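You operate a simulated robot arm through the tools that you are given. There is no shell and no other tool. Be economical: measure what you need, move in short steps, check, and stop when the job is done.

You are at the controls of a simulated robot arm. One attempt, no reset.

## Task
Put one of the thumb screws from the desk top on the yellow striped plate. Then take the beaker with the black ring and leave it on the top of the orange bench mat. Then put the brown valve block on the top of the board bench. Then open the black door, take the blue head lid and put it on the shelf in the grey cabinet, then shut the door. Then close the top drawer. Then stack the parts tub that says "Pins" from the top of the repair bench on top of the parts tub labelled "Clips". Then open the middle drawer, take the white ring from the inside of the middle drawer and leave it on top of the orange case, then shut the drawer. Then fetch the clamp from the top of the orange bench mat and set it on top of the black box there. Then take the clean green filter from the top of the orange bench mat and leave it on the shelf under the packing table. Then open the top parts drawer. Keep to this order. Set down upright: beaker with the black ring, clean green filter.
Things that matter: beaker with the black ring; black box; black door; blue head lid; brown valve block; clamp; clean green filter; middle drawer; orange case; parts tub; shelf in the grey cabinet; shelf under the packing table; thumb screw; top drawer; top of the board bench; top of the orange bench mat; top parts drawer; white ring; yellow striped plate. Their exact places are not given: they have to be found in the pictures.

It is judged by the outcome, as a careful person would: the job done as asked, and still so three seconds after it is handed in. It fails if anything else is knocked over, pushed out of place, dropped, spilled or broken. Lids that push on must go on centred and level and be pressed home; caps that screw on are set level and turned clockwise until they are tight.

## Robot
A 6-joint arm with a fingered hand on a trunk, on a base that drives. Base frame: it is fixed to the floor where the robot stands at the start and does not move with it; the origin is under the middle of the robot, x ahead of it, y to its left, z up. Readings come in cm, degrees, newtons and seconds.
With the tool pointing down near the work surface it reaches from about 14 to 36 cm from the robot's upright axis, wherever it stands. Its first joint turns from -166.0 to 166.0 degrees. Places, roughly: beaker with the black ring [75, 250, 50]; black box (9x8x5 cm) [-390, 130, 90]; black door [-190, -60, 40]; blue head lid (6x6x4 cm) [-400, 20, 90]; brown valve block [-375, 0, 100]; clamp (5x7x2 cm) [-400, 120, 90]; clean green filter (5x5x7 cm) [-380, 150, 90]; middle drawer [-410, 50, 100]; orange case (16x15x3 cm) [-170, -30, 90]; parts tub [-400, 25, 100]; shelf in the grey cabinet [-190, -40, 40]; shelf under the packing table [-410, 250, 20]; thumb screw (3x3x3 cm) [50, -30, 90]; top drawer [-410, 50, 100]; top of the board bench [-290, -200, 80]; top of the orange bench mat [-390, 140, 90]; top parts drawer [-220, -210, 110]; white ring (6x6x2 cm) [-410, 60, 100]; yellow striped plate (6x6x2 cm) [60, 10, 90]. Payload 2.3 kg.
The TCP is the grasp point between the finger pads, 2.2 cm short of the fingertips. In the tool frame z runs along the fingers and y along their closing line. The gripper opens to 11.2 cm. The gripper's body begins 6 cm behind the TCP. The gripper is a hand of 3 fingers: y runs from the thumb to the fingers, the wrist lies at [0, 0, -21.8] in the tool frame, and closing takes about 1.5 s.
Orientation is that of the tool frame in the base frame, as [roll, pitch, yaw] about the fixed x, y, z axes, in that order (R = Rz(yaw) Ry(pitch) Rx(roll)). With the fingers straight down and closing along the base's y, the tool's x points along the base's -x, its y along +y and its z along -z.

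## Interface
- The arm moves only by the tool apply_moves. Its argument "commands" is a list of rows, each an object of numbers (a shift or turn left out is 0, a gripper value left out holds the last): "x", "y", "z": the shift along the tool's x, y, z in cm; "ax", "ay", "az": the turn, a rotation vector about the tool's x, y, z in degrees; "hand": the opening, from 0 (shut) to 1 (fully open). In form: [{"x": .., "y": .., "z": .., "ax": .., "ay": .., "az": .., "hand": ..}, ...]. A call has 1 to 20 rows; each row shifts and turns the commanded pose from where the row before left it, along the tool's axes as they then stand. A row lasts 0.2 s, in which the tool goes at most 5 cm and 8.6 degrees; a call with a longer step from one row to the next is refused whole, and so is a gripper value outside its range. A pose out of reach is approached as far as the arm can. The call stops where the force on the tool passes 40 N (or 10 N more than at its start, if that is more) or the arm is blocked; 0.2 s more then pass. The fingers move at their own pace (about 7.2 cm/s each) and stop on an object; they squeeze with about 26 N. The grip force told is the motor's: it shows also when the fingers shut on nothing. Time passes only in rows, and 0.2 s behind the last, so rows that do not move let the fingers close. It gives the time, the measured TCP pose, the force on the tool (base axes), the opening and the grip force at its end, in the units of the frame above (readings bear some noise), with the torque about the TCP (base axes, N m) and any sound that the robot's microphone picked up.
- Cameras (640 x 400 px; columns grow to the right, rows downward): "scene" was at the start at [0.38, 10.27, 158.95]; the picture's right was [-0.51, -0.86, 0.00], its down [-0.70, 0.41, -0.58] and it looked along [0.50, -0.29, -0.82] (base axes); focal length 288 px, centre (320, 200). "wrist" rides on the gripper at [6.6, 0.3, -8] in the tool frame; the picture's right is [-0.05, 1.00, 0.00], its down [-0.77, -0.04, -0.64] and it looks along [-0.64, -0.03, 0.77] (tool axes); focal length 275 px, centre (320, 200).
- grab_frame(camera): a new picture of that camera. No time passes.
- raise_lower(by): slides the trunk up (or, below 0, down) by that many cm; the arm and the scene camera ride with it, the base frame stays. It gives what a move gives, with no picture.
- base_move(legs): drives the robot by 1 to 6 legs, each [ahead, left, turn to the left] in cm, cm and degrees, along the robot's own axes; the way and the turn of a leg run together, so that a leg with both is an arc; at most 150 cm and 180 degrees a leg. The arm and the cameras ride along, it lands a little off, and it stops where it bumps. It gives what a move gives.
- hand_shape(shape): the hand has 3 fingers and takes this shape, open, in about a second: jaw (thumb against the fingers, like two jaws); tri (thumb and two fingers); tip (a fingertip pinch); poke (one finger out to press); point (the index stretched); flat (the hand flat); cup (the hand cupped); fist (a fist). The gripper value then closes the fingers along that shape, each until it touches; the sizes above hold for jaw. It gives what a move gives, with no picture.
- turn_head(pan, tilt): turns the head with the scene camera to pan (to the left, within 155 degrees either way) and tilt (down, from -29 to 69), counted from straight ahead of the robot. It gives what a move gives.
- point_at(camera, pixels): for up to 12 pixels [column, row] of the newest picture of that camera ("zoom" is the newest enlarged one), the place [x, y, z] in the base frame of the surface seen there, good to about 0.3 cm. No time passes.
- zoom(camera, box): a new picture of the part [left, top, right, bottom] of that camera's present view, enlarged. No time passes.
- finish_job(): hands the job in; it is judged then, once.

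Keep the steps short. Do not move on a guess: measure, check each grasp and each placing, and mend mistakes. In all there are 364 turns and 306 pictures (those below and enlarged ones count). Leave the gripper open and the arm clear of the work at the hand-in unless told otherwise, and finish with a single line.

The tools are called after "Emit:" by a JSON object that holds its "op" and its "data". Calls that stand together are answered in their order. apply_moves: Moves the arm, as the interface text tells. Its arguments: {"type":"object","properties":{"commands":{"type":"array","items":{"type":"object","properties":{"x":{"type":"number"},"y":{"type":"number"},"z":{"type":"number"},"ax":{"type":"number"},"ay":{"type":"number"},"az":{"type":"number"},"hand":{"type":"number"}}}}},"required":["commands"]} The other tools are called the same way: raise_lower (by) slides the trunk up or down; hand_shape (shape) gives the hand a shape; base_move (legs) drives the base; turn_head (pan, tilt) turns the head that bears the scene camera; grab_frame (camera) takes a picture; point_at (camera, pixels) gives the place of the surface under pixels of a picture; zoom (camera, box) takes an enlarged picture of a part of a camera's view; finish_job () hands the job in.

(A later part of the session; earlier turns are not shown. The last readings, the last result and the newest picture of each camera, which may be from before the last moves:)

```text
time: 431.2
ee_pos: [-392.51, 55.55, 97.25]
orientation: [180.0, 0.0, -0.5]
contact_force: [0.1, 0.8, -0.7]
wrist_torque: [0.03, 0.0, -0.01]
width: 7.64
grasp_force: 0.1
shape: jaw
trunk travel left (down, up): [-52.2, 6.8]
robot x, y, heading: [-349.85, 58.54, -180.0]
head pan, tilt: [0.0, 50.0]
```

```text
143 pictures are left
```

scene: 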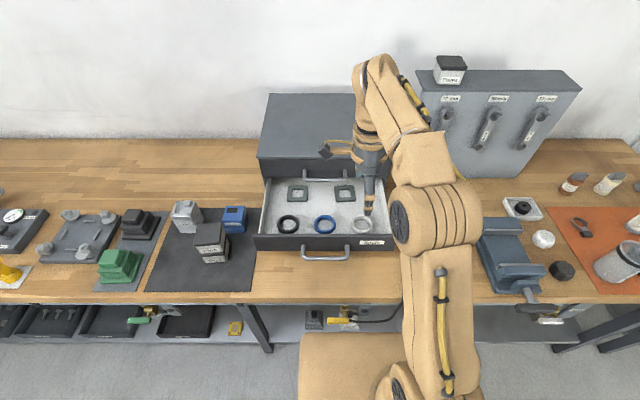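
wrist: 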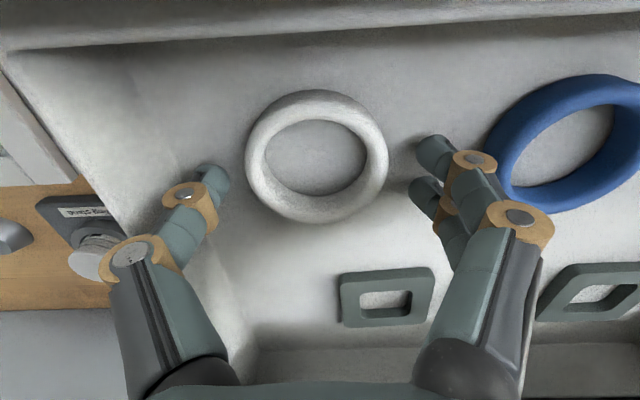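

Shift 0.5 toward me, lower 0.2 and close.

Emit:
{"op": "apply_moves", "data": {"commands": [{"x": 0.5, "z": 0.25}, {"hand": 0.55}, {"hand": 0.4}, {"hand": 0}, {}, {}, {}, {}]}}

Emit:
{"op": "apply_moves", "data": {"commands": [{"z": -3}, {"z": -4}, {"z": -4}, {"z": -4}, {}]}}

Emit:
{"op": "grab_frame", "data": {"camera": "wrist"}}

```text
time: 433.0
ee_pos: [-392.07, 55.54, 97.08]
orientation: [-179.9, 0.1, -0.5]
contact_force: [0.1, 0.1, -0.3]
wrist_torque: [0.0, 0.0, 0.0]
width: 4.77
grasp_force: 25.9
shape: jaw
trunk travel left (down, up): [-52.2, 6.8]
robot x, y, heading: [-349.77, 58.44, -179.9]
head pan, tilt: [0.0, 50.0]
```

```text
time: 434.2
ee_pos: [-392.06, 55.41, 111.98]
orientation: [179.9, 0.0, -0.4]
contact_force: [-1.0, 0.0, -0.3]
wrist_torque: [0.01, 0.01, 0.02]
width: 4.76
grasp_force: 26.4
shape: jaw
trunk travel left (down, up): [-52.2, 6.8]
robot x, y, heading: [-349.27, 58.59, -179.8]
head pan, tilt: [0.0, 50.0]
```

```text
142 pictures are left
```

wrist: 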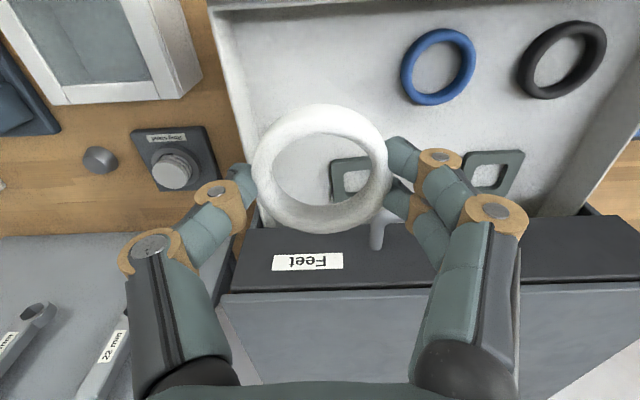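

Ring is held level. Now carry it to the orange case on the grey cabinet: retract, drive back, south, turn to face +y.

Emit:
{"op": "apply_moves", "data": {"commands": [{"x": 4, "z": -2}, {"x": 4, "z": -2}, {"x": 4}, {}]}}

Emit:
{"op": "base_move", "data": {"legs": [[-30, 0, 0], [0, 90, 0], [0, 88, 0], [0, 0, -90], [0, -75, 0], [0, -74, 0]]}}

Emit:
{"op": "turn_head", "data": {"pan": 0, "tilt": 40}}

Emit:
{"op": "grab_frame", "data": {"camera": "scene"}}

```text
time: 435.2
ee_pos: [-380.06, 55.5, 115.74]
orientation: [180.0, 0.0, -0.4]
contact_force: [-0.3, 0.4, -0.7]
wrist_torque: [0.0, 0.0, -0.01]
width: 4.75
grasp_force: 25.8
shape: jaw
trunk travel left (down, up): [-52.2, 6.8]
robot x, y, heading: [-349.68, 58.39, -179.6]
head pan, tilt: [0.0, 50.0]
```

```text
time: 457.0
ee_pos: [-174.75, -100.91, 115.83]
orientation: [-180.0, 0.0, -95.1]
contact_force: [0.6, 0.1, 0.1]
wrist_torque: [0.02, 0.0, 0.02]
width: 4.73
grasp_force: 26.1
shape: jaw
trunk travel left (down, up): [-52.2, 6.8]
robot x, y, heading: [-174.29, -131.75, 85.4]
head pan, tilt: [0.0, 50.0]
```

```text
time: 457.7
ee_pos: [-174.89, -101.04, 115.78]
orientation: [180.0, -0.1, -95.1]
contact_force: [-0.3, 0.5, 0.5]
wrist_torque: [0.02, 0.0, -0.01]
width: 4.73
grasp_force: 26.4
shape: jaw
trunk travel left (down, up): [-52.2, 6.8]
robot x, y, heading: [-174.45, -131.09, 85.5]
head pan, tilt: [0.0, 40.0]
```

```text
141 pictures are left
```

scene: 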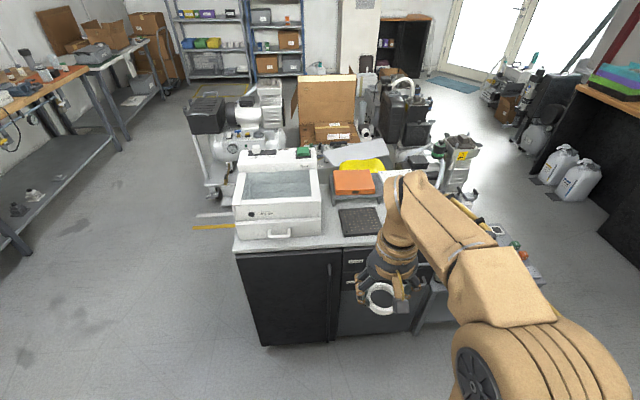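

Emit:
{"op": "zoom", "data": {"camera": "scene", "box": [310, 140, 420, 240]}}

Emit:
{"op": "point_at", "data": {"camera": "zoom", "pixels": [[145, 180], [380, 180], [160, 290], [385, 280], [265, 230], [260, 315], [250, 440], [420, 250], [200, 340]]}}

```text
4.00 times, centred on (365, 190) of scene
```

zoom: 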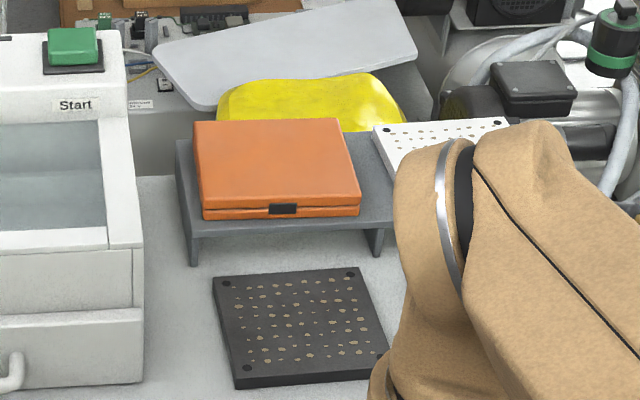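

```text
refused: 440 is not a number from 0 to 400
```

Emit:
{"op": "point_at", "data": {"camera": "zoom", "pixels": [[200, 125], [330, 125], [205, 205], [355, 200], [275, 165], [280, 210], [180, 230], [240, 380], [150, 330], [110, 240], [300, 280]]}}

```text
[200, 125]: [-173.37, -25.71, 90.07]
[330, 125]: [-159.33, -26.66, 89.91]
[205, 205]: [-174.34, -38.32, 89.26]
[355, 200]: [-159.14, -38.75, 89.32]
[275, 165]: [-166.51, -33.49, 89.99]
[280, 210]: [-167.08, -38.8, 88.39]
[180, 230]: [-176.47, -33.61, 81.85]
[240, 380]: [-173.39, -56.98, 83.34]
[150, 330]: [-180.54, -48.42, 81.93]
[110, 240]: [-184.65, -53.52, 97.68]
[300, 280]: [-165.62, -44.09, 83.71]
```

Orange case top z 90, x −174…−159, y −38.6…−25.5. Straighten heading and drive to (−168,−86).

Emit:
{"op": "base_move", "data": {"legs": [[0, -6.5, 4.5], [30, 0, 0], [14.5, 0, 0]]}}

Emit:
{"op": "turn_head", "data": {"pan": 0, "tilt": 60}}

Emit:
{"op": "grab_frame", "data": {"camera": "scene"}}

```text
time: 461.3
ee_pos: [-171.03, -56.34, 115.69]
orientation: [180.0, 0.1, -90.4]
contact_force: [0.1, -0.3, -0.8]
wrist_torque: [0.0, 0.0, -0.02]
width: 4.73
grasp_force: 25.8
shape: jaw
trunk travel left (down, up): [-52.2, 6.8]
robot x, y, heading: [-168.06, -86.79, 90.2]
head pan, tilt: [0.0, 40.0]
```

```text
time: 462.1
ee_pos: [-170.92, -56.4, 115.72]
orientation: [180.0, 0.0, -90.3]
contact_force: [-1.6, 0.0, -0.2]
wrist_torque: [-0.01, -0.04, 0.01]
width: 4.71
grasp_force: 26.0
shape: jaw
trunk travel left (down, up): [-52.2, 6.8]
robot x, y, heading: [-168.16, -86.78, 90.2]
head pan, tilt: [0.0, 60.0]
```

```text
139 pictures are left
```

scene: 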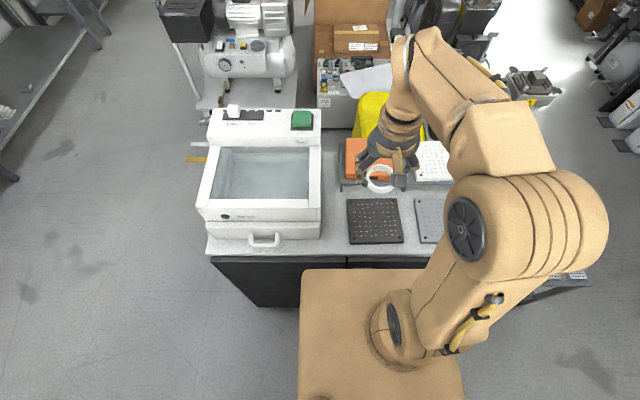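

Lower to z≈102 and extend as far as the arm can go.

Emit:
{"op": "apply_moves", "data": {"commands": [{"z": 4}, {"z": 4}, {"z": 4}, {"z": 1.5, "y": -4}, {"x": -4}, {"x": -4}, {"x": -3}, {"x": -2}, {"x": -2}, {"x": -2}, {"x": -2}, {"x": -2}, {}]}}

```text
time: 464.9
ee_pos: [-166.92, -37.05, 102.18]
orientation: [179.9, -0.1, -90.3]
contact_force: [-0.1, 0.2, -1.1]
wrist_torque: [-0.03, -0.02, 0.0]
width: 4.7
grasp_force: 25.9
shape: jaw
out of reach, approached as far as the arm can: row 12
trunk travel left (down, up): [-52.2, 6.8]
robot x, y, heading: [-168.2, -86.94, 90.2]
head pan, tilt: [0.0, 60.0]
```

Vertical reach is 50 here. Drive 2.5 ahead, then lower with the trunk.

Emit:
{"op": "base_move", "data": {"legs": [[2.5, 0, 0]]}}

Emit:
{"op": "raise_lower", "data": {"by": -7}}

Emit:
{"op": "grab_frame", "data": {"camera": "wrist"}}

```text
time: 465.9
ee_pos: [-167.18, -35.5, 102.16]
orientation: [179.9, 0.0, -89.7]
contact_force: [-0.2, -0.4, 0.3]
wrist_torque: [0.04, -0.01, -0.01]
width: 4.71
grasp_force: 26.2
shape: jaw
trunk travel left (down, up): [-52.2, 6.8]
robot x, y, heading: [-167.87, -85.43, 90.7]
head pan, tilt: [0.0, 60.0]
stopped in leg 1: the robot was blocked; the commanded pose is now the measured one
```

```text
time: 467.0
ee_pos: [-167.12, -35.42, 95.07]
orientation: [-180.0, 0.0, -89.9]
contact_force: [0.3, 0.2, 0.3]
wrist_torque: [0.01, 0.01, -0.01]
width: 4.69
grasp_force: 26.3
shape: jaw
trunk travel left (down, up): [-45.2, 13.8]
robot x, y, heading: [-167.98, -85.18, 90.8]
head pan, tilt: [0.0, 60.0]
```

```text
138 pictures are left
```

wrist: 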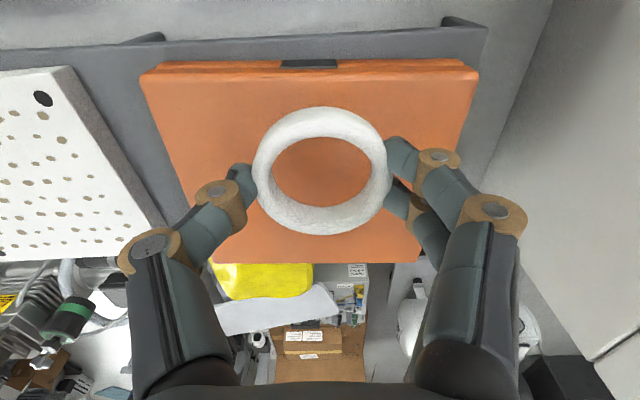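

Bumped lightly at the cabinet front. Try the arm 1.5 further.

Emit:
{"op": "apply_moves", "data": {"commands": [{"x": -0.8}, {"x": -0.8}, {}]}}

Emit:
{"op": "point_at", "data": {"camera": "wrist", "pixels": [[320, 118], [320, 222], [262, 175], [378, 172], [310, 66], [200, 75], [430, 72], [320, 255]]}}

```text
time: 467.8
ee_pos: [-167.11, -35.5, 95.23]
orientation: [180.0, 0.0, -89.8]
contact_force: [0.8, 0.0, 0.5]
wrist_torque: [0.0, -0.01, 0.02]
width: 4.68
grasp_force: 26.0
shape: jaw
out of reach, approached as far as the arm can: row 1, 2
trunk travel left (down, up): [-45.2, 13.8]
robot x, y, heading: [-168.1, -85.45, 90.7]
head pan, tilt: [0.0, 60.0]
```

```text
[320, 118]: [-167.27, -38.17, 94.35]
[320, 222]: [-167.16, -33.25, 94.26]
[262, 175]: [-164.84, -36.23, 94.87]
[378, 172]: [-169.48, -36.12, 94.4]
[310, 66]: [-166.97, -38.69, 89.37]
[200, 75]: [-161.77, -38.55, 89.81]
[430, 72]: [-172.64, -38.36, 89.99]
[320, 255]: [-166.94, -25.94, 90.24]
```

Tilt the hand 6° forward to gain 2 cm.

Emit:
{"op": "apply_moves", "data": {"commands": [{"ay": -6}, {"x": -1}, {"x": -1}, {}]}}

Emit:
{"op": "grab_frame", "data": {"camera": "wrist"}}

```text
time: 468.8
ee_pos: [-167.29, -33.52, 95.56]
orientation: [-179.9, 6.0, -89.8]
contact_force: [0.5, -0.6, 0.2]
wrist_torque: [0.0, -0.02, -0.05]
width: 4.69
grasp_force: 25.8
shape: jaw
trunk travel left (down, up): [-45.2, 13.8]
robot x, y, heading: [-168.06, -84.92, 90.3]
head pan, tilt: [0.0, 60.0]
```

```text
137 pictures are left
```

wrist: 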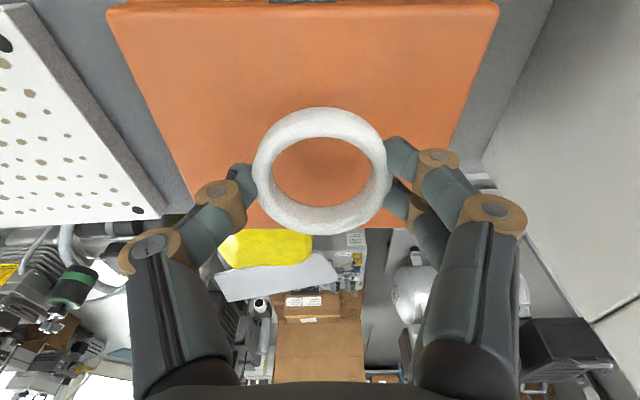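

Ring is over the case. Lower with trunk 2.2.

Emit:
{"op": "raise_lower", "data": {"by": -2.3}}

Emit:
{"op": "raise_lower", "data": {"by": -0.3}}

Emit:
{"op": "grab_frame", "data": {"camera": "wrist"}}

```text
time: 469.5
ee_pos: [-167.22, -33.53, 93.37]
orientation: [180.0, 6.0, -89.8]
contact_force: [0.1, 0.4, 0.1]
wrist_torque: [0.02, -0.01, 0.01]
width: 4.68
grasp_force: 26.0
shape: jaw
trunk travel left (down, up): [-42.9, 16.1]
robot x, y, heading: [-167.73, -85.21, 90.5]
head pan, tilt: [0.0, 60.0]
```

```text
time: 470.0
ee_pos: [-167.22, -33.42, 92.91]
orientation: [-179.9, 6.0, -89.8]
contact_force: [0.1, 0.0, -0.5]
wrist_torque: [-0.01, 0.04, -0.01]
width: 4.65
grasp_force: 26.2
shape: jaw
trunk travel left (down, up): [-42.6, 16.4]
robot x, y, heading: [-167.76, -85.33, 90.5]
head pan, tilt: [0.0, 60.0]
```

```text
136 pictures are left
```

wrist: 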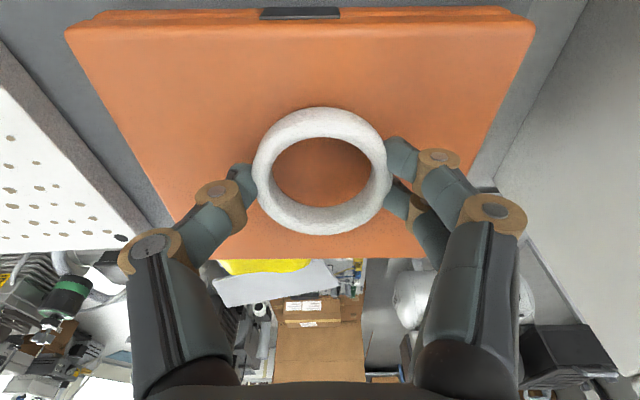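

Emit:
{"op": "apply_moves", "data": {"commands": [{"z": 0.2}, {"z": 0.15}, {}, {}]}}

```text
time: 471.0
ee_pos: [-167.17, -33.41, 92.61]
orientation: [-180.0, 6.0, -89.8]
contact_force: [-0.7, -0.4, -0.5]
wrist_torque: [-0.01, 0.04, 0.02]
width: 4.69
grasp_force: 26.5
shape: jaw
trunk travel left (down, up): [-42.6, 16.4]
robot x, y, heading: [-167.75, -84.78, 90.6]
head pan, tilt: [0.0, 60.0]
```

Emit:
{"op": "apply_moves", "data": {"commands": [{"z": 0.15}, {"z": 0.15}, {"z": 0.15}, {}, {}]}}

```text
time: 472.2
ee_pos: [-167.39, -33.48, 92.3]
orientation: [-180.0, 6.1, -89.8]
contact_force: [0.8, 4.2, 13.1]
wrist_torque: [-0.05, 0.06, -0.03]
width: 4.66
grasp_force: 25.8
shape: jaw
trunk travel left (down, up): [-42.6, 16.4]
robot x, y, heading: [-167.78, -85.2, 90.5]
head pan, tilt: [0.0, 60.0]
```

Contact. Release gently and rise with the trunk.

Emit:
{"op": "apply_moves", "data": {"commands": [{"hand": 0.46}, {"hand": 0.52}, {"hand": 0.6}, {}, {}, {}]}}

Emit:
{"op": "raise_lower", "data": {"by": 9}}

Emit:
{"op": "grab_frame", "data": {"camera": "wrist"}}

```text
time: 473.6
ee_pos: [-167.24, -33.6, 92.37]
orientation: [179.9, 6.2, -89.9]
contact_force: [2.7, -0.6, 7.2]
wrist_torque: [-0.09, 0.17, 0.05]
width: 6.34
grasp_force: 0.1
shape: jaw
trunk travel left (down, up): [-42.6, 16.4]
robot x, y, heading: [-167.77, -85.37, 90.6]
head pan, tilt: [0.0, 60.0]
```

```text
time: 474.8
ee_pos: [-167.27, -33.49, 101.31]
orientation: [-180.0, 6.0, -89.8]
contact_force: [0.9, -0.4, 0.9]
wrist_torque: [0.01, 0.01, 0.01]
width: 6.65
grasp_force: 0.1
shape: jaw
trunk travel left (down, up): [-51.6, 7.4]
robot x, y, heading: [-167.81, -85.14, 90.4]
head pan, tilt: [0.0, 60.0]
```

```text
135 pictures are left
```

wrist: 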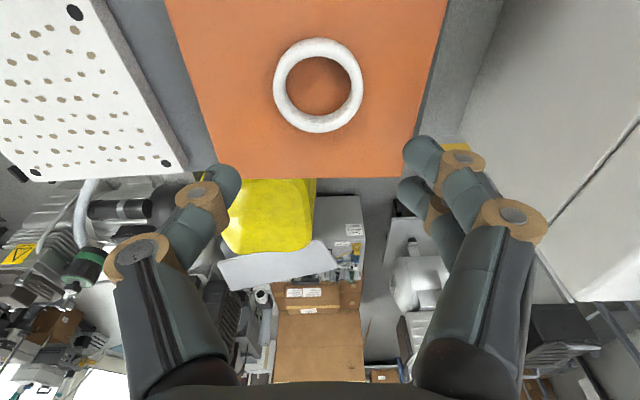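

Ring lies on the case. Retract and back off; check the cabinet front too.

Emit:
{"op": "apply_moves", "data": {"commands": [{"ay": 6, "z": -3}, {"x": 4, "z": -3}, {"x": 4, "z": -3}, {"x": 4, "z": -3}, {"x": 4}, {"x": 4}, {}]}}

Emit:
{"op": "base_move", "data": {"legs": [[-36, 0, -0.5]]}}

Emit:
{"op": "turn_head", "data": {"pan": 0, "tilt": 45}}

Emit:
{"op": "grab_frame", "data": {"camera": "scene"}}

```text
time: 476.4
ee_pos: [-168.04, -56.14, 112.44]
orientation: [-180.0, 0.0, -89.9]
contact_force: [-0.7, -0.5, -0.6]
wrist_torque: [-0.01, 0.01, -0.03]
width: 6.67
grasp_force: 0.1
shape: jaw
out of reach, approached as far as the arm can: row 1
trunk travel left (down, up): [-51.6, 7.4]
robot x, y, heading: [-168.25, -84.98, 90.7]
head pan, tilt: [0.0, 60.0]
```

```text
time: 478.7
ee_pos: [-167.51, -91.37, 112.51]
orientation: [180.0, 0.0, -90.7]
contact_force: [0.5, -0.3, 0.7]
wrist_torque: [0.03, -0.03, 0.02]
width: 6.67
grasp_force: 0.1
shape: jaw
trunk travel left (down, up): [-51.6, 7.4]
robot x, y, heading: [-167.8, -120.68, 89.8]
head pan, tilt: [0.0, 60.0]
```

```text
time: 479.5
ee_pos: [-167.45, -91.5, 112.62]
orientation: [179.9, 0.0, -90.7]
contact_force: [0.3, -0.1, 0.9]
wrist_torque: [-0.01, 0.01, -0.01]
width: 6.7
grasp_force: 0.1
shape: jaw
trunk travel left (down, up): [-51.6, 7.4]
robot x, y, heading: [-167.74, -120.44, 89.7]
head pan, tilt: [0.0, 45.0]
```

```text
134 pictures are left
```

scene: 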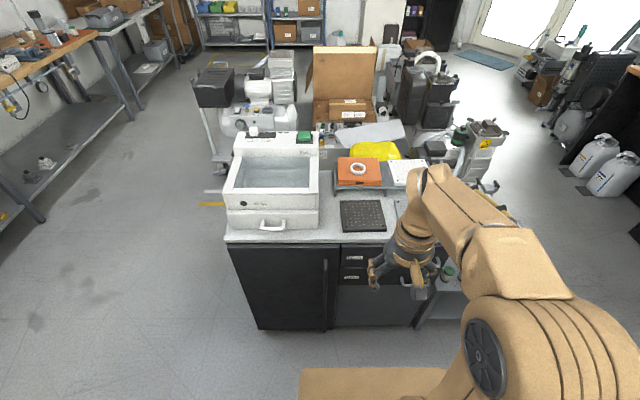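

Everything fine there. Go back to the bench to shut the middle drawer.

Emit:
{"op": "base_move", "data": {"legs": [[0, 75, 0], [0, 78, 0], [0, 0, 90], [0, -80, 0], [0, -76, 0]]}}

Emit:
{"op": "turn_head", "data": {"pan": 0, "tilt": 50}}

Emit:
{"op": "grab_frame", "data": {"camera": "scene"}}

```text
time: 498.9
ee_pos: [-359.29, 30.56, 112.51]
orientation: [-180.0, 0.0, 3.6]
contact_force: [0.2, 0.9, 0.4]
wrist_torque: [0.0, 0.01, -0.04]
width: 6.67
grasp_force: 0.1
shape: jaw
trunk travel left (down, up): [-51.6, 7.4]
robot x, y, heading: [-330.41, 32.54, -175.9]
head pan, tilt: [0.0, 45.0]
```

```text
time: 499.5
ee_pos: [-359.22, 30.5, 112.49]
orientation: [180.0, -0.1, 3.6]
contact_force: [0.9, -0.4, -1.5]
wrist_torque: [0.0, 0.0, 0.01]
width: 6.66
grasp_force: 0.0
shape: jaw
trunk travel left (down, up): [-51.6, 7.4]
robot x, y, heading: [-330.54, 32.35, -175.8]
head pan, tilt: [0.0, 50.0]
```

```text
133 pictures are left
```

scene: 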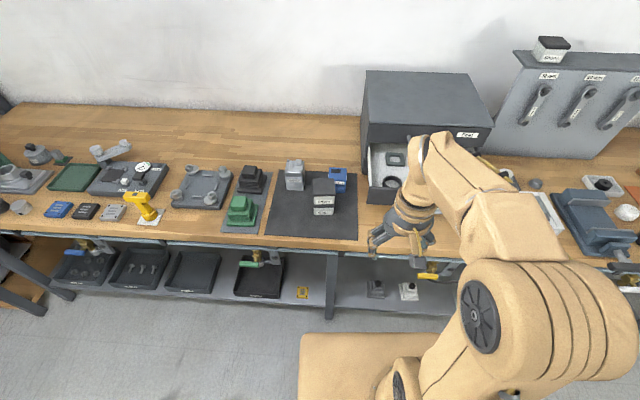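

Emit:
{"op": "base_move", "data": {"legs": [[0, 0, -4.2]]}}

Emit:
{"op": "apply_moves", "data": {"commands": [{"x": -4, "hand": 0}, {"x": -4}, {"y": -1}, {"ay": -7.5}, {"ay": -7.5}, {"ay": -7.5}, {"ay": -7.5}, {}]}}

```text
time: 500.4
ee_pos: [-359.4, 32.56, 112.5]
orientation: [-179.9, 0.1, -0.6]
contact_force: [-0.1, 1.1, 0.3]
wrist_torque: [0.03, -0.02, -0.01]
width: 6.68
grasp_force: 0.0
shape: jaw
trunk travel left (down, up): [-51.6, 7.4]
robot x, y, heading: [-330.63, 32.38, 179.8]
head pan, tilt: [0.0, 50.0]
```

```text
time: 502.2
ee_pos: [-367.37, 33.65, 112.65]
orientation: [180.0, 30.1, -0.6]
contact_force: [-0.2, 0.7, 0.0]
wrist_torque: [-0.01, 0.02, -0.01]
width: 0.0
grasp_force: 26.0
shape: jaw
trunk travel left (down, up): [-51.6, 7.4]
robot x, y, heading: [-329.99, 32.45, 180.0]
head pan, tilt: [0.0, 50.0]
```

Emit:
{"op": "apply_moves", "data": {"commands": [{"x": -0.68, "z": 3.63}, {"x": -0.68, "z": 3.63}, {"x": -0.68, "z": 3.63}, {"x": -0.68, "z": 3.63}, {"x": -0.68, "z": 3.4, "y": -0.8}, {}]}}

Emit:
{"op": "grab_frame", "data": {"camera": "wrist"}}

Emit:
{"op": "grab_frame", "data": {"camera": "scene"}}

```text
time: 503.6
ee_pos: [-379.15, 34.52, 98.19]
orientation: [-179.9, 29.9, -0.6]
contact_force: [0.5, -0.6, -0.8]
wrist_torque: [0.0, -0.02, 0.01]
width: 0.02
grasp_force: 26.0
shape: jaw
trunk travel left (down, up): [-51.6, 7.4]
robot x, y, heading: [-330.52, 32.21, 179.9]
head pan, tilt: [0.0, 50.0]
```

```text
132 pictures are left
```

wrist: 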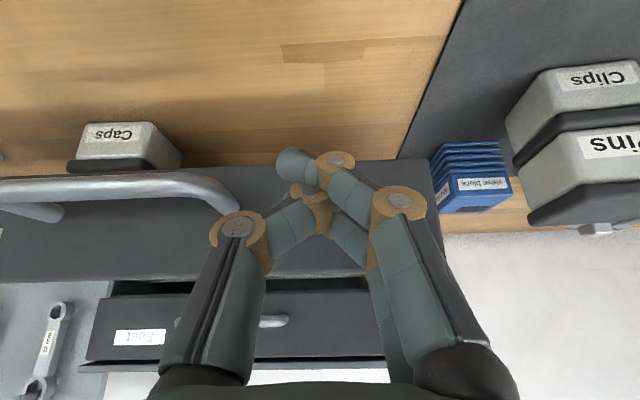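

```text
131 pictures are left
```

scene: 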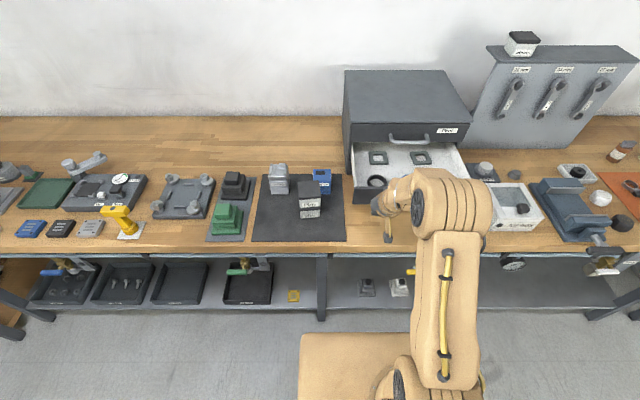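

Hand is left of the handle, clear of the tubs. Push with the base 15 cm, then the rest with the arm.

Emit:
{"op": "base_move", "data": {"legs": [[8, 0, 0], [8, 0, 0]]}}

Emit:
{"op": "apply_moves", "data": {"commands": [{"x": -1.3, "z": 0.75}, {"x": -1.3, "z": 0.75}, {"x": -1.3, "z": 0.75}, {"x": -1.3, "z": 0.75}, {"x": -0.87, "z": 0.5}, {"x": -0.87, "z": 0.5}, {"x": -0.87, "z": 0.5}, {"x": -0.6, "z": 0.35}, {"x": -0.6, "z": 0.35}, {"x": -0.6, "z": 0.35}, {}]}}

Emit:
{"op": "grab_frame", "data": {"camera": "wrist"}}

```text
time: 505.3
ee_pos: [-395.19, 34.79, 98.22]
orientation: [-180.0, 30.0, -0.8]
contact_force: [-0.3, 0.2, 0.3]
wrist_torque: [-0.03, -0.03, -0.02]
width: 0.0
grasp_force: 26.0
shape: jaw
trunk travel left (down, up): [-51.6, 7.4]
robot x, y, heading: [-346.25, 32.48, 179.7]
head pan, tilt: [0.0, 50.0]
```

```text
time: 506.8
ee_pos: [-402.69, 34.83, 97.92]
orientation: [179.5, 28.8, -1.3]
contact_force: [21.9, -4.1, -0.1]
wrist_torque: [-0.04, -0.09, -0.32]
width: 0.02
grasp_force: 26.2
shape: jaw
trunk travel left (down, up): [-51.6, 7.4]
robot x, y, heading: [-346.18, 32.68, 179.7]
head pan, tilt: [0.0, 50.0]
stopped in row 7: the force on the tool passed its limit at 46 N (the readings are from after the stop); the commanded pose is now the measured one
```

```text
130 pictures are left
```

wrist: 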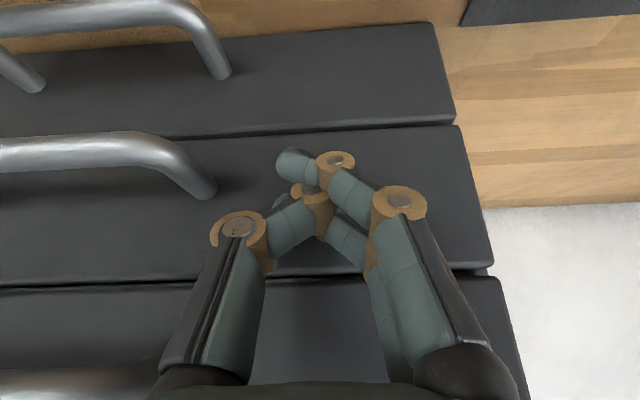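

Flush. Retreat and verify.

Emit:
{"op": "apply_moves", "data": {"commands": [{"x": 2.6, "z": -1.5}, {"x": 2.6, "z": -1.5}, {"x": 2.6, "z": -1.5}, {"x": 2.6, "z": -1.5}, {"x": -1.5, "z": -3}, {"x": -1.5, "z": -3}, {"x": -1.5, "z": -3}, {}]}}

Emit:
{"op": "grab_frame", "data": {"camera": "wrist"}}

Emit:
{"op": "point_at", "data": {"camera": "wrist", "pixels": [[150, 60], [150, 140], [300, 60], [300, 110], [120, 200]]}}

```text
time: 508.6
ee_pos: [-390.82, 34.92, 107.79]
orientation: [179.7, 29.0, -1.3]
contact_force: [0.4, 0.3, 0.0]
wrist_torque: [-0.03, 0.03, 0.0]
width: 0.0
grasp_force: 25.6
shape: jaw
trunk travel left (down, up): [-51.6, 7.4]
robot x, y, heading: [-346.24, 32.23, 179.5]
head pan, tilt: [0.0, 50.0]
```

```text
129 pictures are left
```

wrist: 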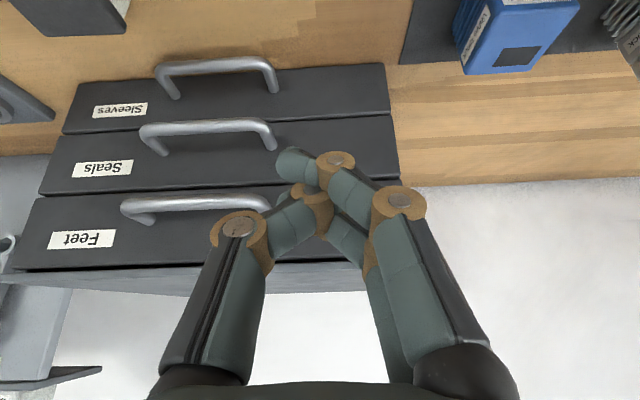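

```text
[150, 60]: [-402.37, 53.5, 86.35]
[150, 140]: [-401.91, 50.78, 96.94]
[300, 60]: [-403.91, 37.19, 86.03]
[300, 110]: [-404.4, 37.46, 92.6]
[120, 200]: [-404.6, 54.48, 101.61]
```

All shut. Next the clamp: retract, straighten, and drive along to y≈126.

Emit:
{"op": "apply_moves", "data": {"commands": [{"x": 3.46, "z": -2}, {"x": 3.46, "z": -2}, {"x": 3.46, "z": -2}, {"ay": 7.3}, {"ay": 7.3}, {"ay": 7.3}, {"ay": 7}, {"x": 3}, {}]}}

Emit:
{"op": "base_move", "data": {"legs": [[-24, 0, 0], [0, -92, 0.5]]}}

Emit:
{"op": "base_move", "data": {"legs": [[22, 0, 0]]}}

Emit:
{"op": "turn_head", "data": {"pan": -5, "tilt": 58}}

Emit:
{"op": "grab_frame", "data": {"camera": "scene"}}

Emit:
{"op": "grab_frame", "data": {"camera": "wrist"}}

```text
time: 510.6
ee_pos: [-375.86, 34.73, 108.45]
orientation: [179.7, 0.1, -1.1]
contact_force: [-1.3, 0.6, 0.9]
wrist_torque: [0.01, -0.03, -0.06]
width: 0.0
grasp_force: 25.7
shape: jaw
trunk travel left (down, up): [-51.6, 7.4]
robot x, y, heading: [-346.44, 32.56, 180.0]
head pan, tilt: [0.0, 50.0]
```

```text
time: 516.7
ee_pos: [-354.97, 123.37, 108.58]
orientation: [179.7, 0.1, 1.9]
contact_force: [0.6, -0.6, 0.6]
wrist_torque: [0.0, -0.01, 0.03]
width: 0.01
grasp_force: 26.1
shape: jaw
trunk travel left (down, up): [-51.6, 7.4]
robot x, y, heading: [-325.0, 122.51, -177.4]
head pan, tilt: [0.0, 50.0]
```

```text
time: 518.5
ee_pos: [-377.41, 122.26, 108.45]
orientation: [179.7, 0.0, 2.0]
contact_force: [-0.3, 0.7, 0.3]
wrist_torque: [-0.01, 0.02, 0.0]
width: 0.01
grasp_force: 26.3
shape: jaw
trunk travel left (down, up): [-51.6, 7.4]
robot x, y, heading: [-347.63, 121.93, -177.3]
head pan, tilt: [0.0, 50.0]
```

```text
time: 519.1
ee_pos: [-377.37, 122.26, 108.58]
orientation: [179.9, 0.1, 1.9]
contact_force: [0.4, -0.1, -0.3]
wrist_torque: [0.03, 0.04, -0.03]
width: 0.0
grasp_force: 25.6
shape: jaw
trunk travel left (down, up): [-51.6, 7.4]
robot x, y, heading: [-347.71, 121.85, -177.2]
head pan, tilt: [-5.0, 58.0]
```

```text
128 pictures are left
```

scene: 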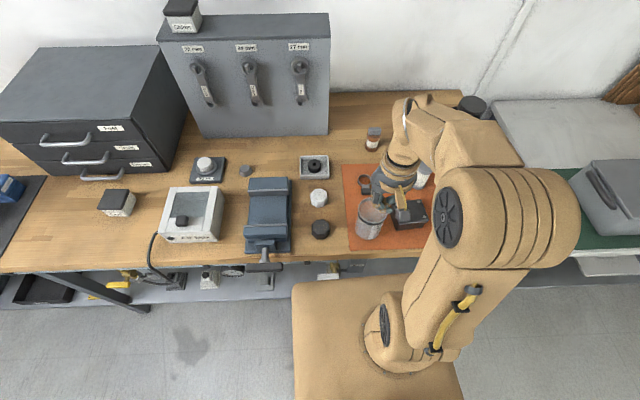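

```text
127 pictures are left
```

wrist: 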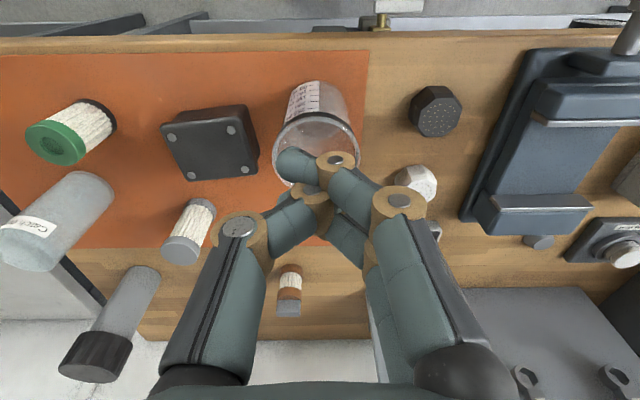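

Emit:
{"op": "apply_moves", "data": {"commands": [{"z": -3, "hand": 0.9}, {"z": -2}, {}, {}, {}, {}]}}

Emit:
{"op": "grab_frame", "data": {"camera": "wrist"}}

Emit:
{"op": "zoom", "data": {"camera": "wrist", "box": [180, 60, 420, 260]}}

```text
time: 520.5
ee_pos: [-377.34, 122.21, 113.55]
orientation: [179.7, 0.2, 2.0]
contact_force: [0.2, 0.6, 1.0]
wrist_torque: [0.01, -0.01, 0.04]
width: 10.07
grasp_force: 0.0
shape: jaw
trunk travel left (down, up): [-51.6, 7.4]
robot x, y, heading: [-347.92, 121.86, -177.2]
head pan, tilt: [-5.0, 58.0]
```

```text
126 pictures are left
```

wrist: 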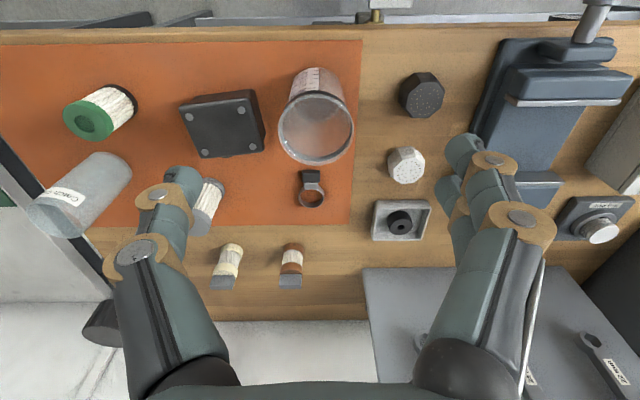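

```text
2.00 times, centred on (300, 160) of wrist
```

zoom: 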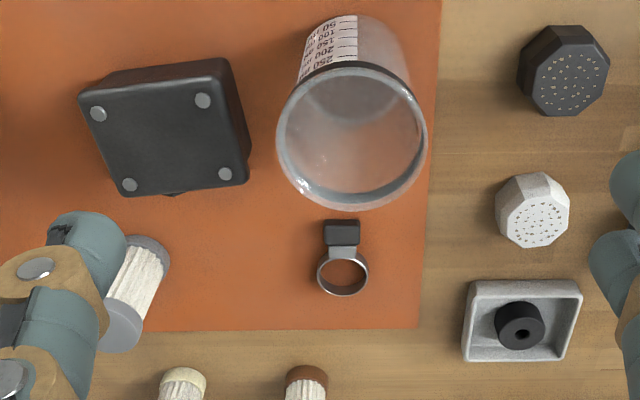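

Emit:
{"op": "point_at", "data": {"camera": "zoom", "pixels": [[342, 224], [342, 240], [328, 232], [358, 232], [322, 275], [364, 275], [343, 293], [343, 254], [100, 110], [204, 100], [226, 173], [130, 184]]}}

```text
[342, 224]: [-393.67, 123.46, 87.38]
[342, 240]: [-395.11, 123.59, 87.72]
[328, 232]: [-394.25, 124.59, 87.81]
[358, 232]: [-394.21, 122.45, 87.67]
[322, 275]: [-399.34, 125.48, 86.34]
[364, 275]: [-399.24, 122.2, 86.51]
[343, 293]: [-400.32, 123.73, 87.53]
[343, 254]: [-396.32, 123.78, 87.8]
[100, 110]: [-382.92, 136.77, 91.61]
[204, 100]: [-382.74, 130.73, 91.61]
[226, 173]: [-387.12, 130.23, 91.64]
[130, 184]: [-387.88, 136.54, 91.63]
```

Clamp: block at (−394.6,123.5), ring centre (−398.4,123.8), height 1.5. The wrist camera would come near the beaker if I grip the block, so I grip the ring part. Straighten heading, drive 3 ahead, lower trunk 13.

Emit:
{"op": "base_move", "data": {"legs": [[3, 0, -2.7]]}}

Emit:
{"op": "apply_moves", "data": {"commands": [{"hand": 0.55}, {"x": -4, "z": -4}, {"x": -4, "z": -2}, {"x": -4}, {"x": -4}, {}]}}

Emit:
{"op": "raise_lower", "data": {"by": -12}}

Emit:
{"op": "grab_frame", "data": {"camera": "wrist"}}

```text
time: 521.4
ee_pos: [-380.53, 123.55, 113.42]
orientation: [179.9, 0.2, -0.6]
contact_force: [-0.1, -0.8, 0.6]
wrist_torque: [-0.01, -0.03, -0.01]
width: 10.09
grasp_force: 0.1
shape: jaw
trunk travel left (down, up): [-51.6, 7.4]
robot x, y, heading: [-350.83, 121.55, -180.1]
head pan, tilt: [-5.0, 58.0]
```

```text
refused: row 2 steps farther than a row can; nothing moved
```

```text
time: 522.9
ee_pos: [-380.42, 123.51, 101.5]
orientation: [179.9, 0.0, -0.7]
contact_force: [-0.4, 0.2, -0.3]
wrist_torque: [-0.01, 0.03, 0.0]
width: 10.06
grasp_force: 0.0
shape: jaw
trunk travel left (down, up): [-39.6, 19.4]
robot x, y, heading: [-351.02, 121.58, -180.0]
head pan, tilt: [-5.0, 58.0]
```

```text
124 pictures are left
```

wrist: 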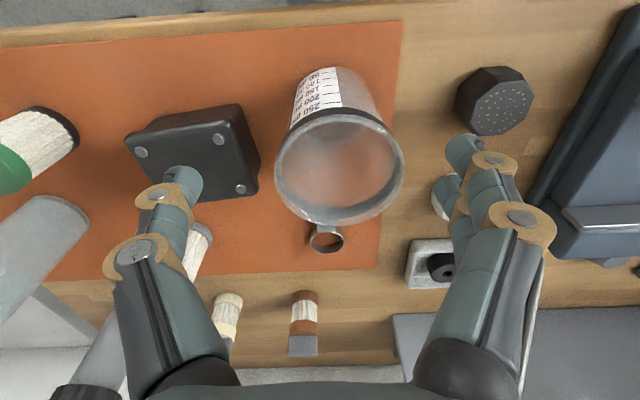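

No harm: tips are above the rim. Raise 5, move forward 17.7.

Emit:
{"op": "apply_moves", "data": {"commands": [{"z": -3, "hand": 0.55}, {"z": -2}, {"x": -4}, {"x": -4}, {"x": -4}, {"x": -4}, {"x": -1.8}, {}]}}

Emit:
{"op": "grab_frame", "data": {"camera": "wrist"}}

```text
time: 524.7
ee_pos: [-393.46, 123.72, 106.54]
orientation: [179.7, 0.0, -0.6]
contact_force: [-0.3, 0.0, -0.1]
wrist_torque: [-0.03, -0.01, -0.04]
width: 6.22
grasp_force: 0.0
shape: jaw
out of reach, approached as far as the arm can: row 6, 7
trunk travel left (down, up): [-39.6, 19.4]
robot x, y, heading: [-351.07, 121.72, -180.1]
head pan, tilt: [-5.0, 58.0]
```

```text
123 pictures are left
```

wrist: 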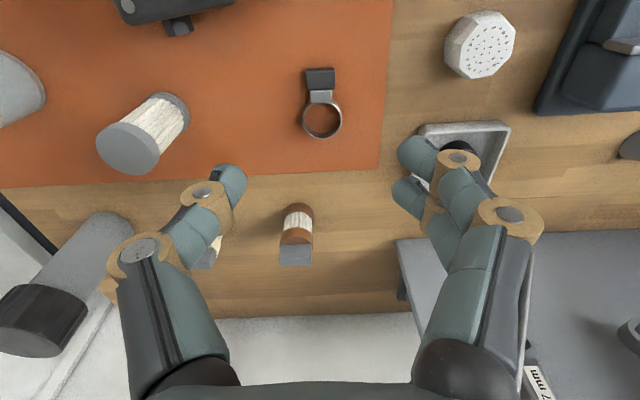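

Reach grows as I go lower: lower 9, then forward 4.7.

Emit:
{"op": "apply_moves", "data": {"commands": [{"z": 3}, {"z": 3}, {"z": 3}, {"x": -2.5}, {"x": -2.2}, {}]}}

Emit:
{"op": "grab_frame", "data": {"camera": "wrist"}}

```text
time: 526.1
ee_pos: [-397.92, 123.57, 97.26]
orientation: [179.7, 0.2, -0.8]
contact_force: [-0.2, 0.7, 0.3]
wrist_torque: [0.0, -0.03, 0.02]
width: 6.21
grasp_force: 0.1
shape: jaw
trunk travel left (down, up): [-39.6, 19.4]
robot x, y, heading: [-350.55, 121.82, -180.4]
head pan, tilt: [-5.0, 58.0]
```

```text
122 pictures are left
```

wrist: 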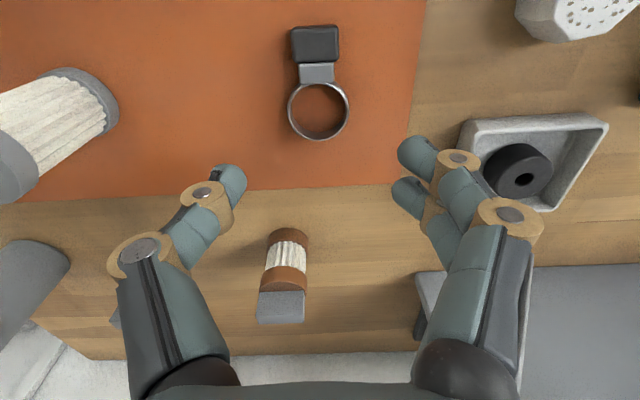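

Emit:
{"op": "point_at", "data": {"camera": "wrist", "pixels": [[468, 130], [455, 165], [290, 108], [347, 108], [318, 137], [318, 85], [290, 240], [285, 310]]}}

```text
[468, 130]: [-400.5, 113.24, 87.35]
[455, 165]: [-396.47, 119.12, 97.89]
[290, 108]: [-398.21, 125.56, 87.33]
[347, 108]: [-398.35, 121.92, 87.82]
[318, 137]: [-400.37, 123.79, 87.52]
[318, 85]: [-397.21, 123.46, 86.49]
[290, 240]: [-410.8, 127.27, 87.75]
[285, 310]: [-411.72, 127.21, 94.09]
```

Ring centred. Lower 8.6.

Emit:
{"op": "apply_moves", "data": {"commands": [{"z": 3, "x": -0.3}, {"z": 3}, {"z": 2.6}, {}]}}

Emit:
{"op": "grab_frame", "data": {"camera": "wrist"}}

```text
time: 527.1
ee_pos: [-398.25, 123.47, 88.82]
orientation: [179.6, 0.1, -0.7]
contact_force: [0.2, 0.5, 0.7]
wrist_torque: [0.01, -0.02, 0.01]
width: 6.19
grasp_force: 0.1
shape: jaw
trunk travel left (down, up): [-39.6, 19.4]
robot x, y, heading: [-351.01, 121.67, -180.1]
head pan, tilt: [-5.0, 58.0]
```

```text
121 pictures are left
```

wrist: 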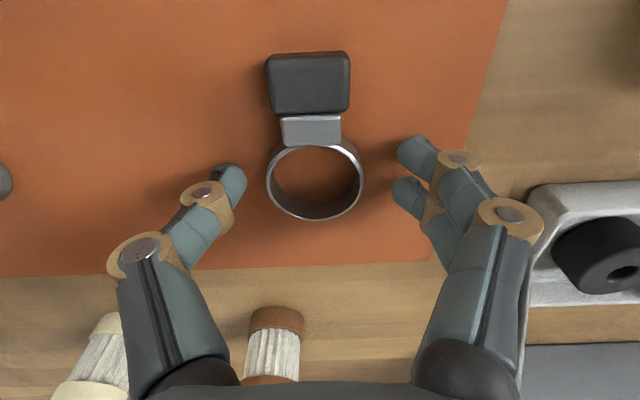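

Emit:
{"op": "apply_moves", "data": {"commands": [{"z": 0.2}, {"hand": 0.4}, {"hand": 0.2}, {"hand": 0}, {}, {}, {}, {}]}}

Emit:
{"op": "grab_frame", "data": {"camera": "wrist"}}

```text
time: 528.9
ee_pos: [-398.36, 123.44, 88.74]
orientation: [179.7, 0.1, -0.7]
contact_force: [0.6, 0.1, 0.2]
wrist_torque: [-0.02, 0.0, 0.02]
width: 3.32
grasp_force: 25.9
shape: jaw
trunk travel left (down, up): [-39.6, 19.4]
robot x, y, heading: [-350.94, 121.79, -180.1]
head pan, tilt: [-5.0, 58.0]
```

```text
120 pictures are left
```

wrist: 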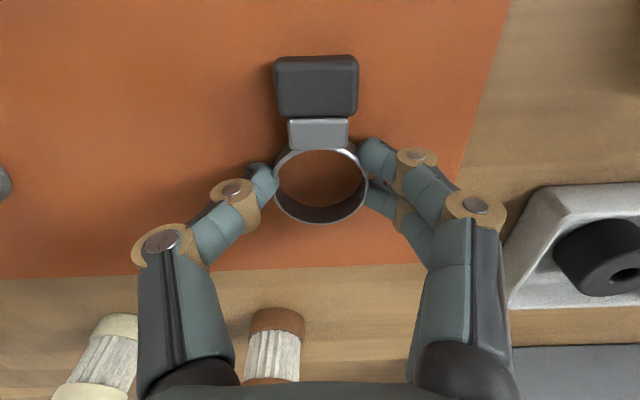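

Gripped on the ring. Lift 10 and check.

Emit:
{"op": "apply_moves", "data": {"commands": [{"z": -2}, {"z": -3}, {"z": -3}, {"z": -2}, {}]}}

Emit:
{"op": "grab_frame", "data": {"camera": "wrist"}}

```text
time: 530.1
ee_pos: [-398.09, 123.66, 98.81]
orientation: [179.5, 0.3, -0.9]
contact_force: [-0.7, 0.1, -0.7]
wrist_torque: [0.01, 0.0, 0.0]
width: 3.26
grasp_force: 26.1
shape: jaw
trunk travel left (down, up): [-39.6, 19.4]
robot x, y, heading: [-351.12, 121.57, -180.1]
head pan, tilt: [-5.0, 58.0]
```

```text
119 pictures are left
```

wrist: 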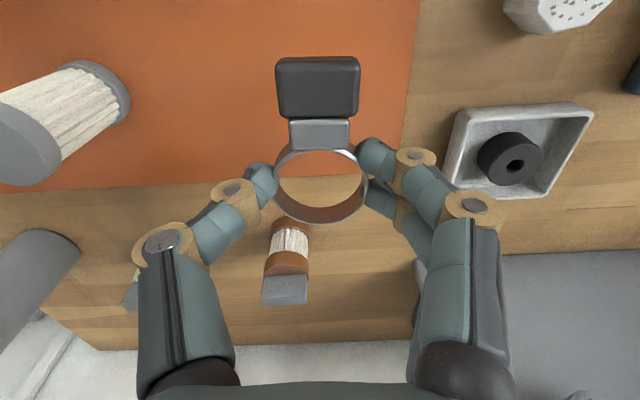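

Held level. Move sideways 9.7 (y) and back 11.4 (x) to over the black box.

Emit:
{"op": "apply_moves", "data": {"commands": [{"x": 1.5, "z": -1}, {"y": -3.3}, {"y": -3.2}, {"y": -3.2}, {"x": 3.3}, {"x": 3.3}, {"x": 3.3}, {}]}}

Emit:
{"op": "grab_frame", "data": {"camera": "wrist"}}

Emit:
{"op": "grab_frame", "data": {"camera": "scene"}}

```text
time: 531.9
ee_pos: [-386.92, 131.64, 98.78]
orientation: [179.8, 0.2, -0.7]
contact_force: [0.4, 0.4, -0.6]
wrist_torque: [0.01, 0.01, -0.02]
width: 3.22
grasp_force: 26.5
shape: jaw
out of reach, approached as far as the arm can: row 1, 3, 4
trunk travel left (down, up): [-39.6, 19.4]
robot x, y, heading: [-350.82, 121.52, -180.1]
head pan, tilt: [-5.0, 58.0]
```

```text
118 pictures are left
```

wrist: 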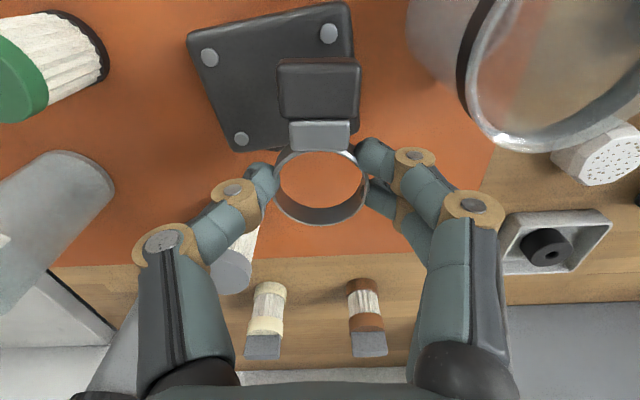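

```text
117 pictures are left
```

scene: 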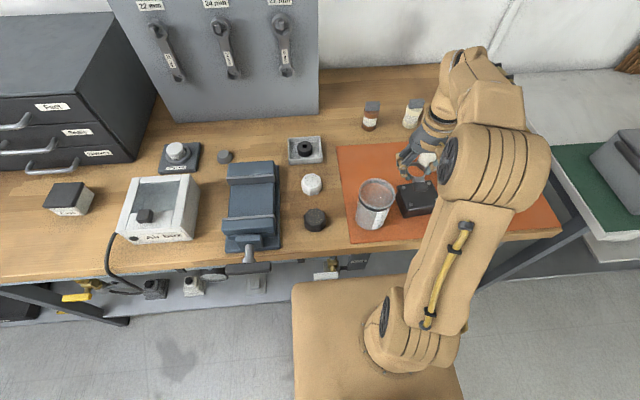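

Emit:
{"op": "apply_moves", "data": {"commands": [{"y": -1.8}, {}]}}

Emit:
{"op": "grab_frame", "data": {"camera": "wrist"}}

Emit:
{"op": "point_at", "data": {"camera": "wrist", "pixels": [[235, 60], [375, 30], [390, 140], [270, 120], [318, 90], [318, 215]]}}

```text
time: 532.5
ee_pos: [-386.92, 133.53, 98.72]
orientation: [179.8, 0.1, -0.6]
contact_force: [0.5, -0.7, -0.8]
wrist_torque: [0.0, 0.01, -0.01]
width: 3.25
grasp_force: 26.1
shape: jaw
trunk travel left (down, up): [-39.6, 19.4]
robot x, y, heading: [-351.1, 121.95, -180.3]
head pan, tilt: [-5.0, 58.0]
```

```text
116 pictures are left
```

wrist: 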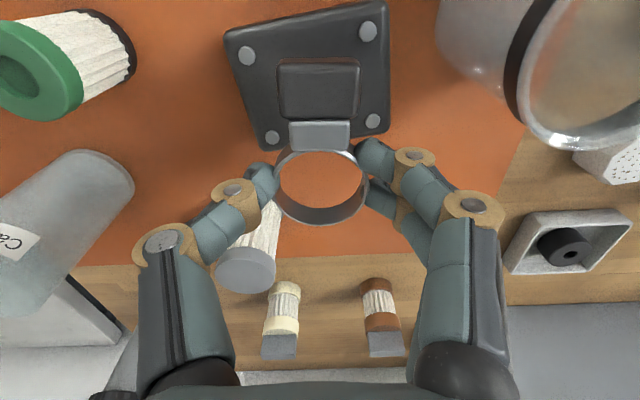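

```text
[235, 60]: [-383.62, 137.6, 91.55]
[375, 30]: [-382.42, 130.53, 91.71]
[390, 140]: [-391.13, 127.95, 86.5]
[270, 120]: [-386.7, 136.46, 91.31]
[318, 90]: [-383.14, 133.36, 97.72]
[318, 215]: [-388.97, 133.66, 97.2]
```

Lower 4.3 then creep to contact.

Emit:
{"op": "apply_moves", "data": {"commands": [{"z": 2.5}, {"z": 1.6}, {"z": 0.2}, {"z": 0.15}, {}, {}]}}

```text
time: 533.9
ee_pos: [-386.86, 133.52, 94.46]
orientation: [179.8, 0.1, -0.7]
contact_force: [-0.9, -0.8, 0.1]
wrist_torque: [0.01, 0.05, -0.03]
width: 3.22
grasp_force: 26.4
shape: jaw
trunk travel left (down, up): [-39.6, 19.4]
robot x, y, heading: [-350.56, 121.81, -179.9]
head pan, tilt: [-5.0, 58.0]
```

Emit:
{"op": "apply_moves", "data": {"commands": [{"z": 0.2}, {"z": 0.15}, {"z": 0.15}, {"z": 0.1}, {}, {}]}}

Emit:
{"op": "grab_frame", "data": {"camera": "wrist"}}

```text
time: 535.3
ee_pos: [-387.06, 133.49, 93.89]
orientation: [179.8, 0.1, -0.7]
contact_force: [-0.1, 0.6, -0.8]
wrist_torque: [-0.02, 0.02, 0.04]
width: 3.22
grasp_force: 26.2
shape: jaw
trunk travel left (down, up): [-39.6, 19.4]
robot x, y, heading: [-350.63, 121.54, -180.1]
head pan, tilt: [-5.0, 58.0]
```

```text
115 pictures are left
```

wrist: 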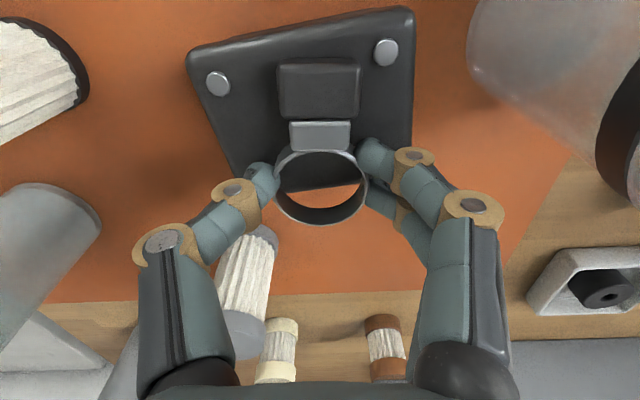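

The ring overhangs the box's back edge; raise 0.8, shift 1.8 toward me and 0.5 sideways.

Emit:
{"op": "apply_moves", "data": {"commands": [{"z": -0.8}, {"x": 1.8, "y": -0.5}, {}, {}]}}

Emit:
{"op": "grab_frame", "data": {"camera": "wrist"}}

```text
time: 536.3
ee_pos: [-385.1, 133.93, 94.64]
orientation: [179.8, 0.1, -0.7]
contact_force: [0.1, 0.5, 0.1]
wrist_torque: [0.01, 0.01, 0.0]
width: 3.22
grasp_force: 26.5
shape: jaw
trunk travel left (down, up): [-39.6, 19.4]
robot x, y, heading: [-350.71, 121.85, -179.9]
head pan, tilt: [-5.0, 58.0]
```

```text
114 pictures are left
```

wrist: 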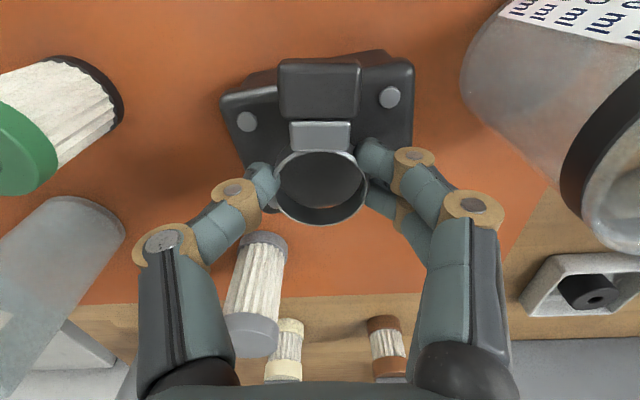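

Centred on the box. Lower to contact.

Emit:
{"op": "apply_moves", "data": {"commands": [{"z": 0.5}, {"z": 0.2}, {"z": 0.15}, {"z": 0.15}, {"z": 0.1}, {}, {}]}}

```text
time: 537.9
ee_pos: [-385.18, 133.95, 93.51]
orientation: [179.8, 0.0, -0.7]
contact_force: [0.2, 0.3, 4.2]
wrist_torque: [-0.05, -0.03, -0.01]
width: 3.24
grasp_force: 25.4
shape: jaw
trunk travel left (down, up): [-39.6, 19.4]
robot x, y, heading: [-350.66, 121.9, -179.9]
head pan, tilt: [-5.0, 58.0]
```

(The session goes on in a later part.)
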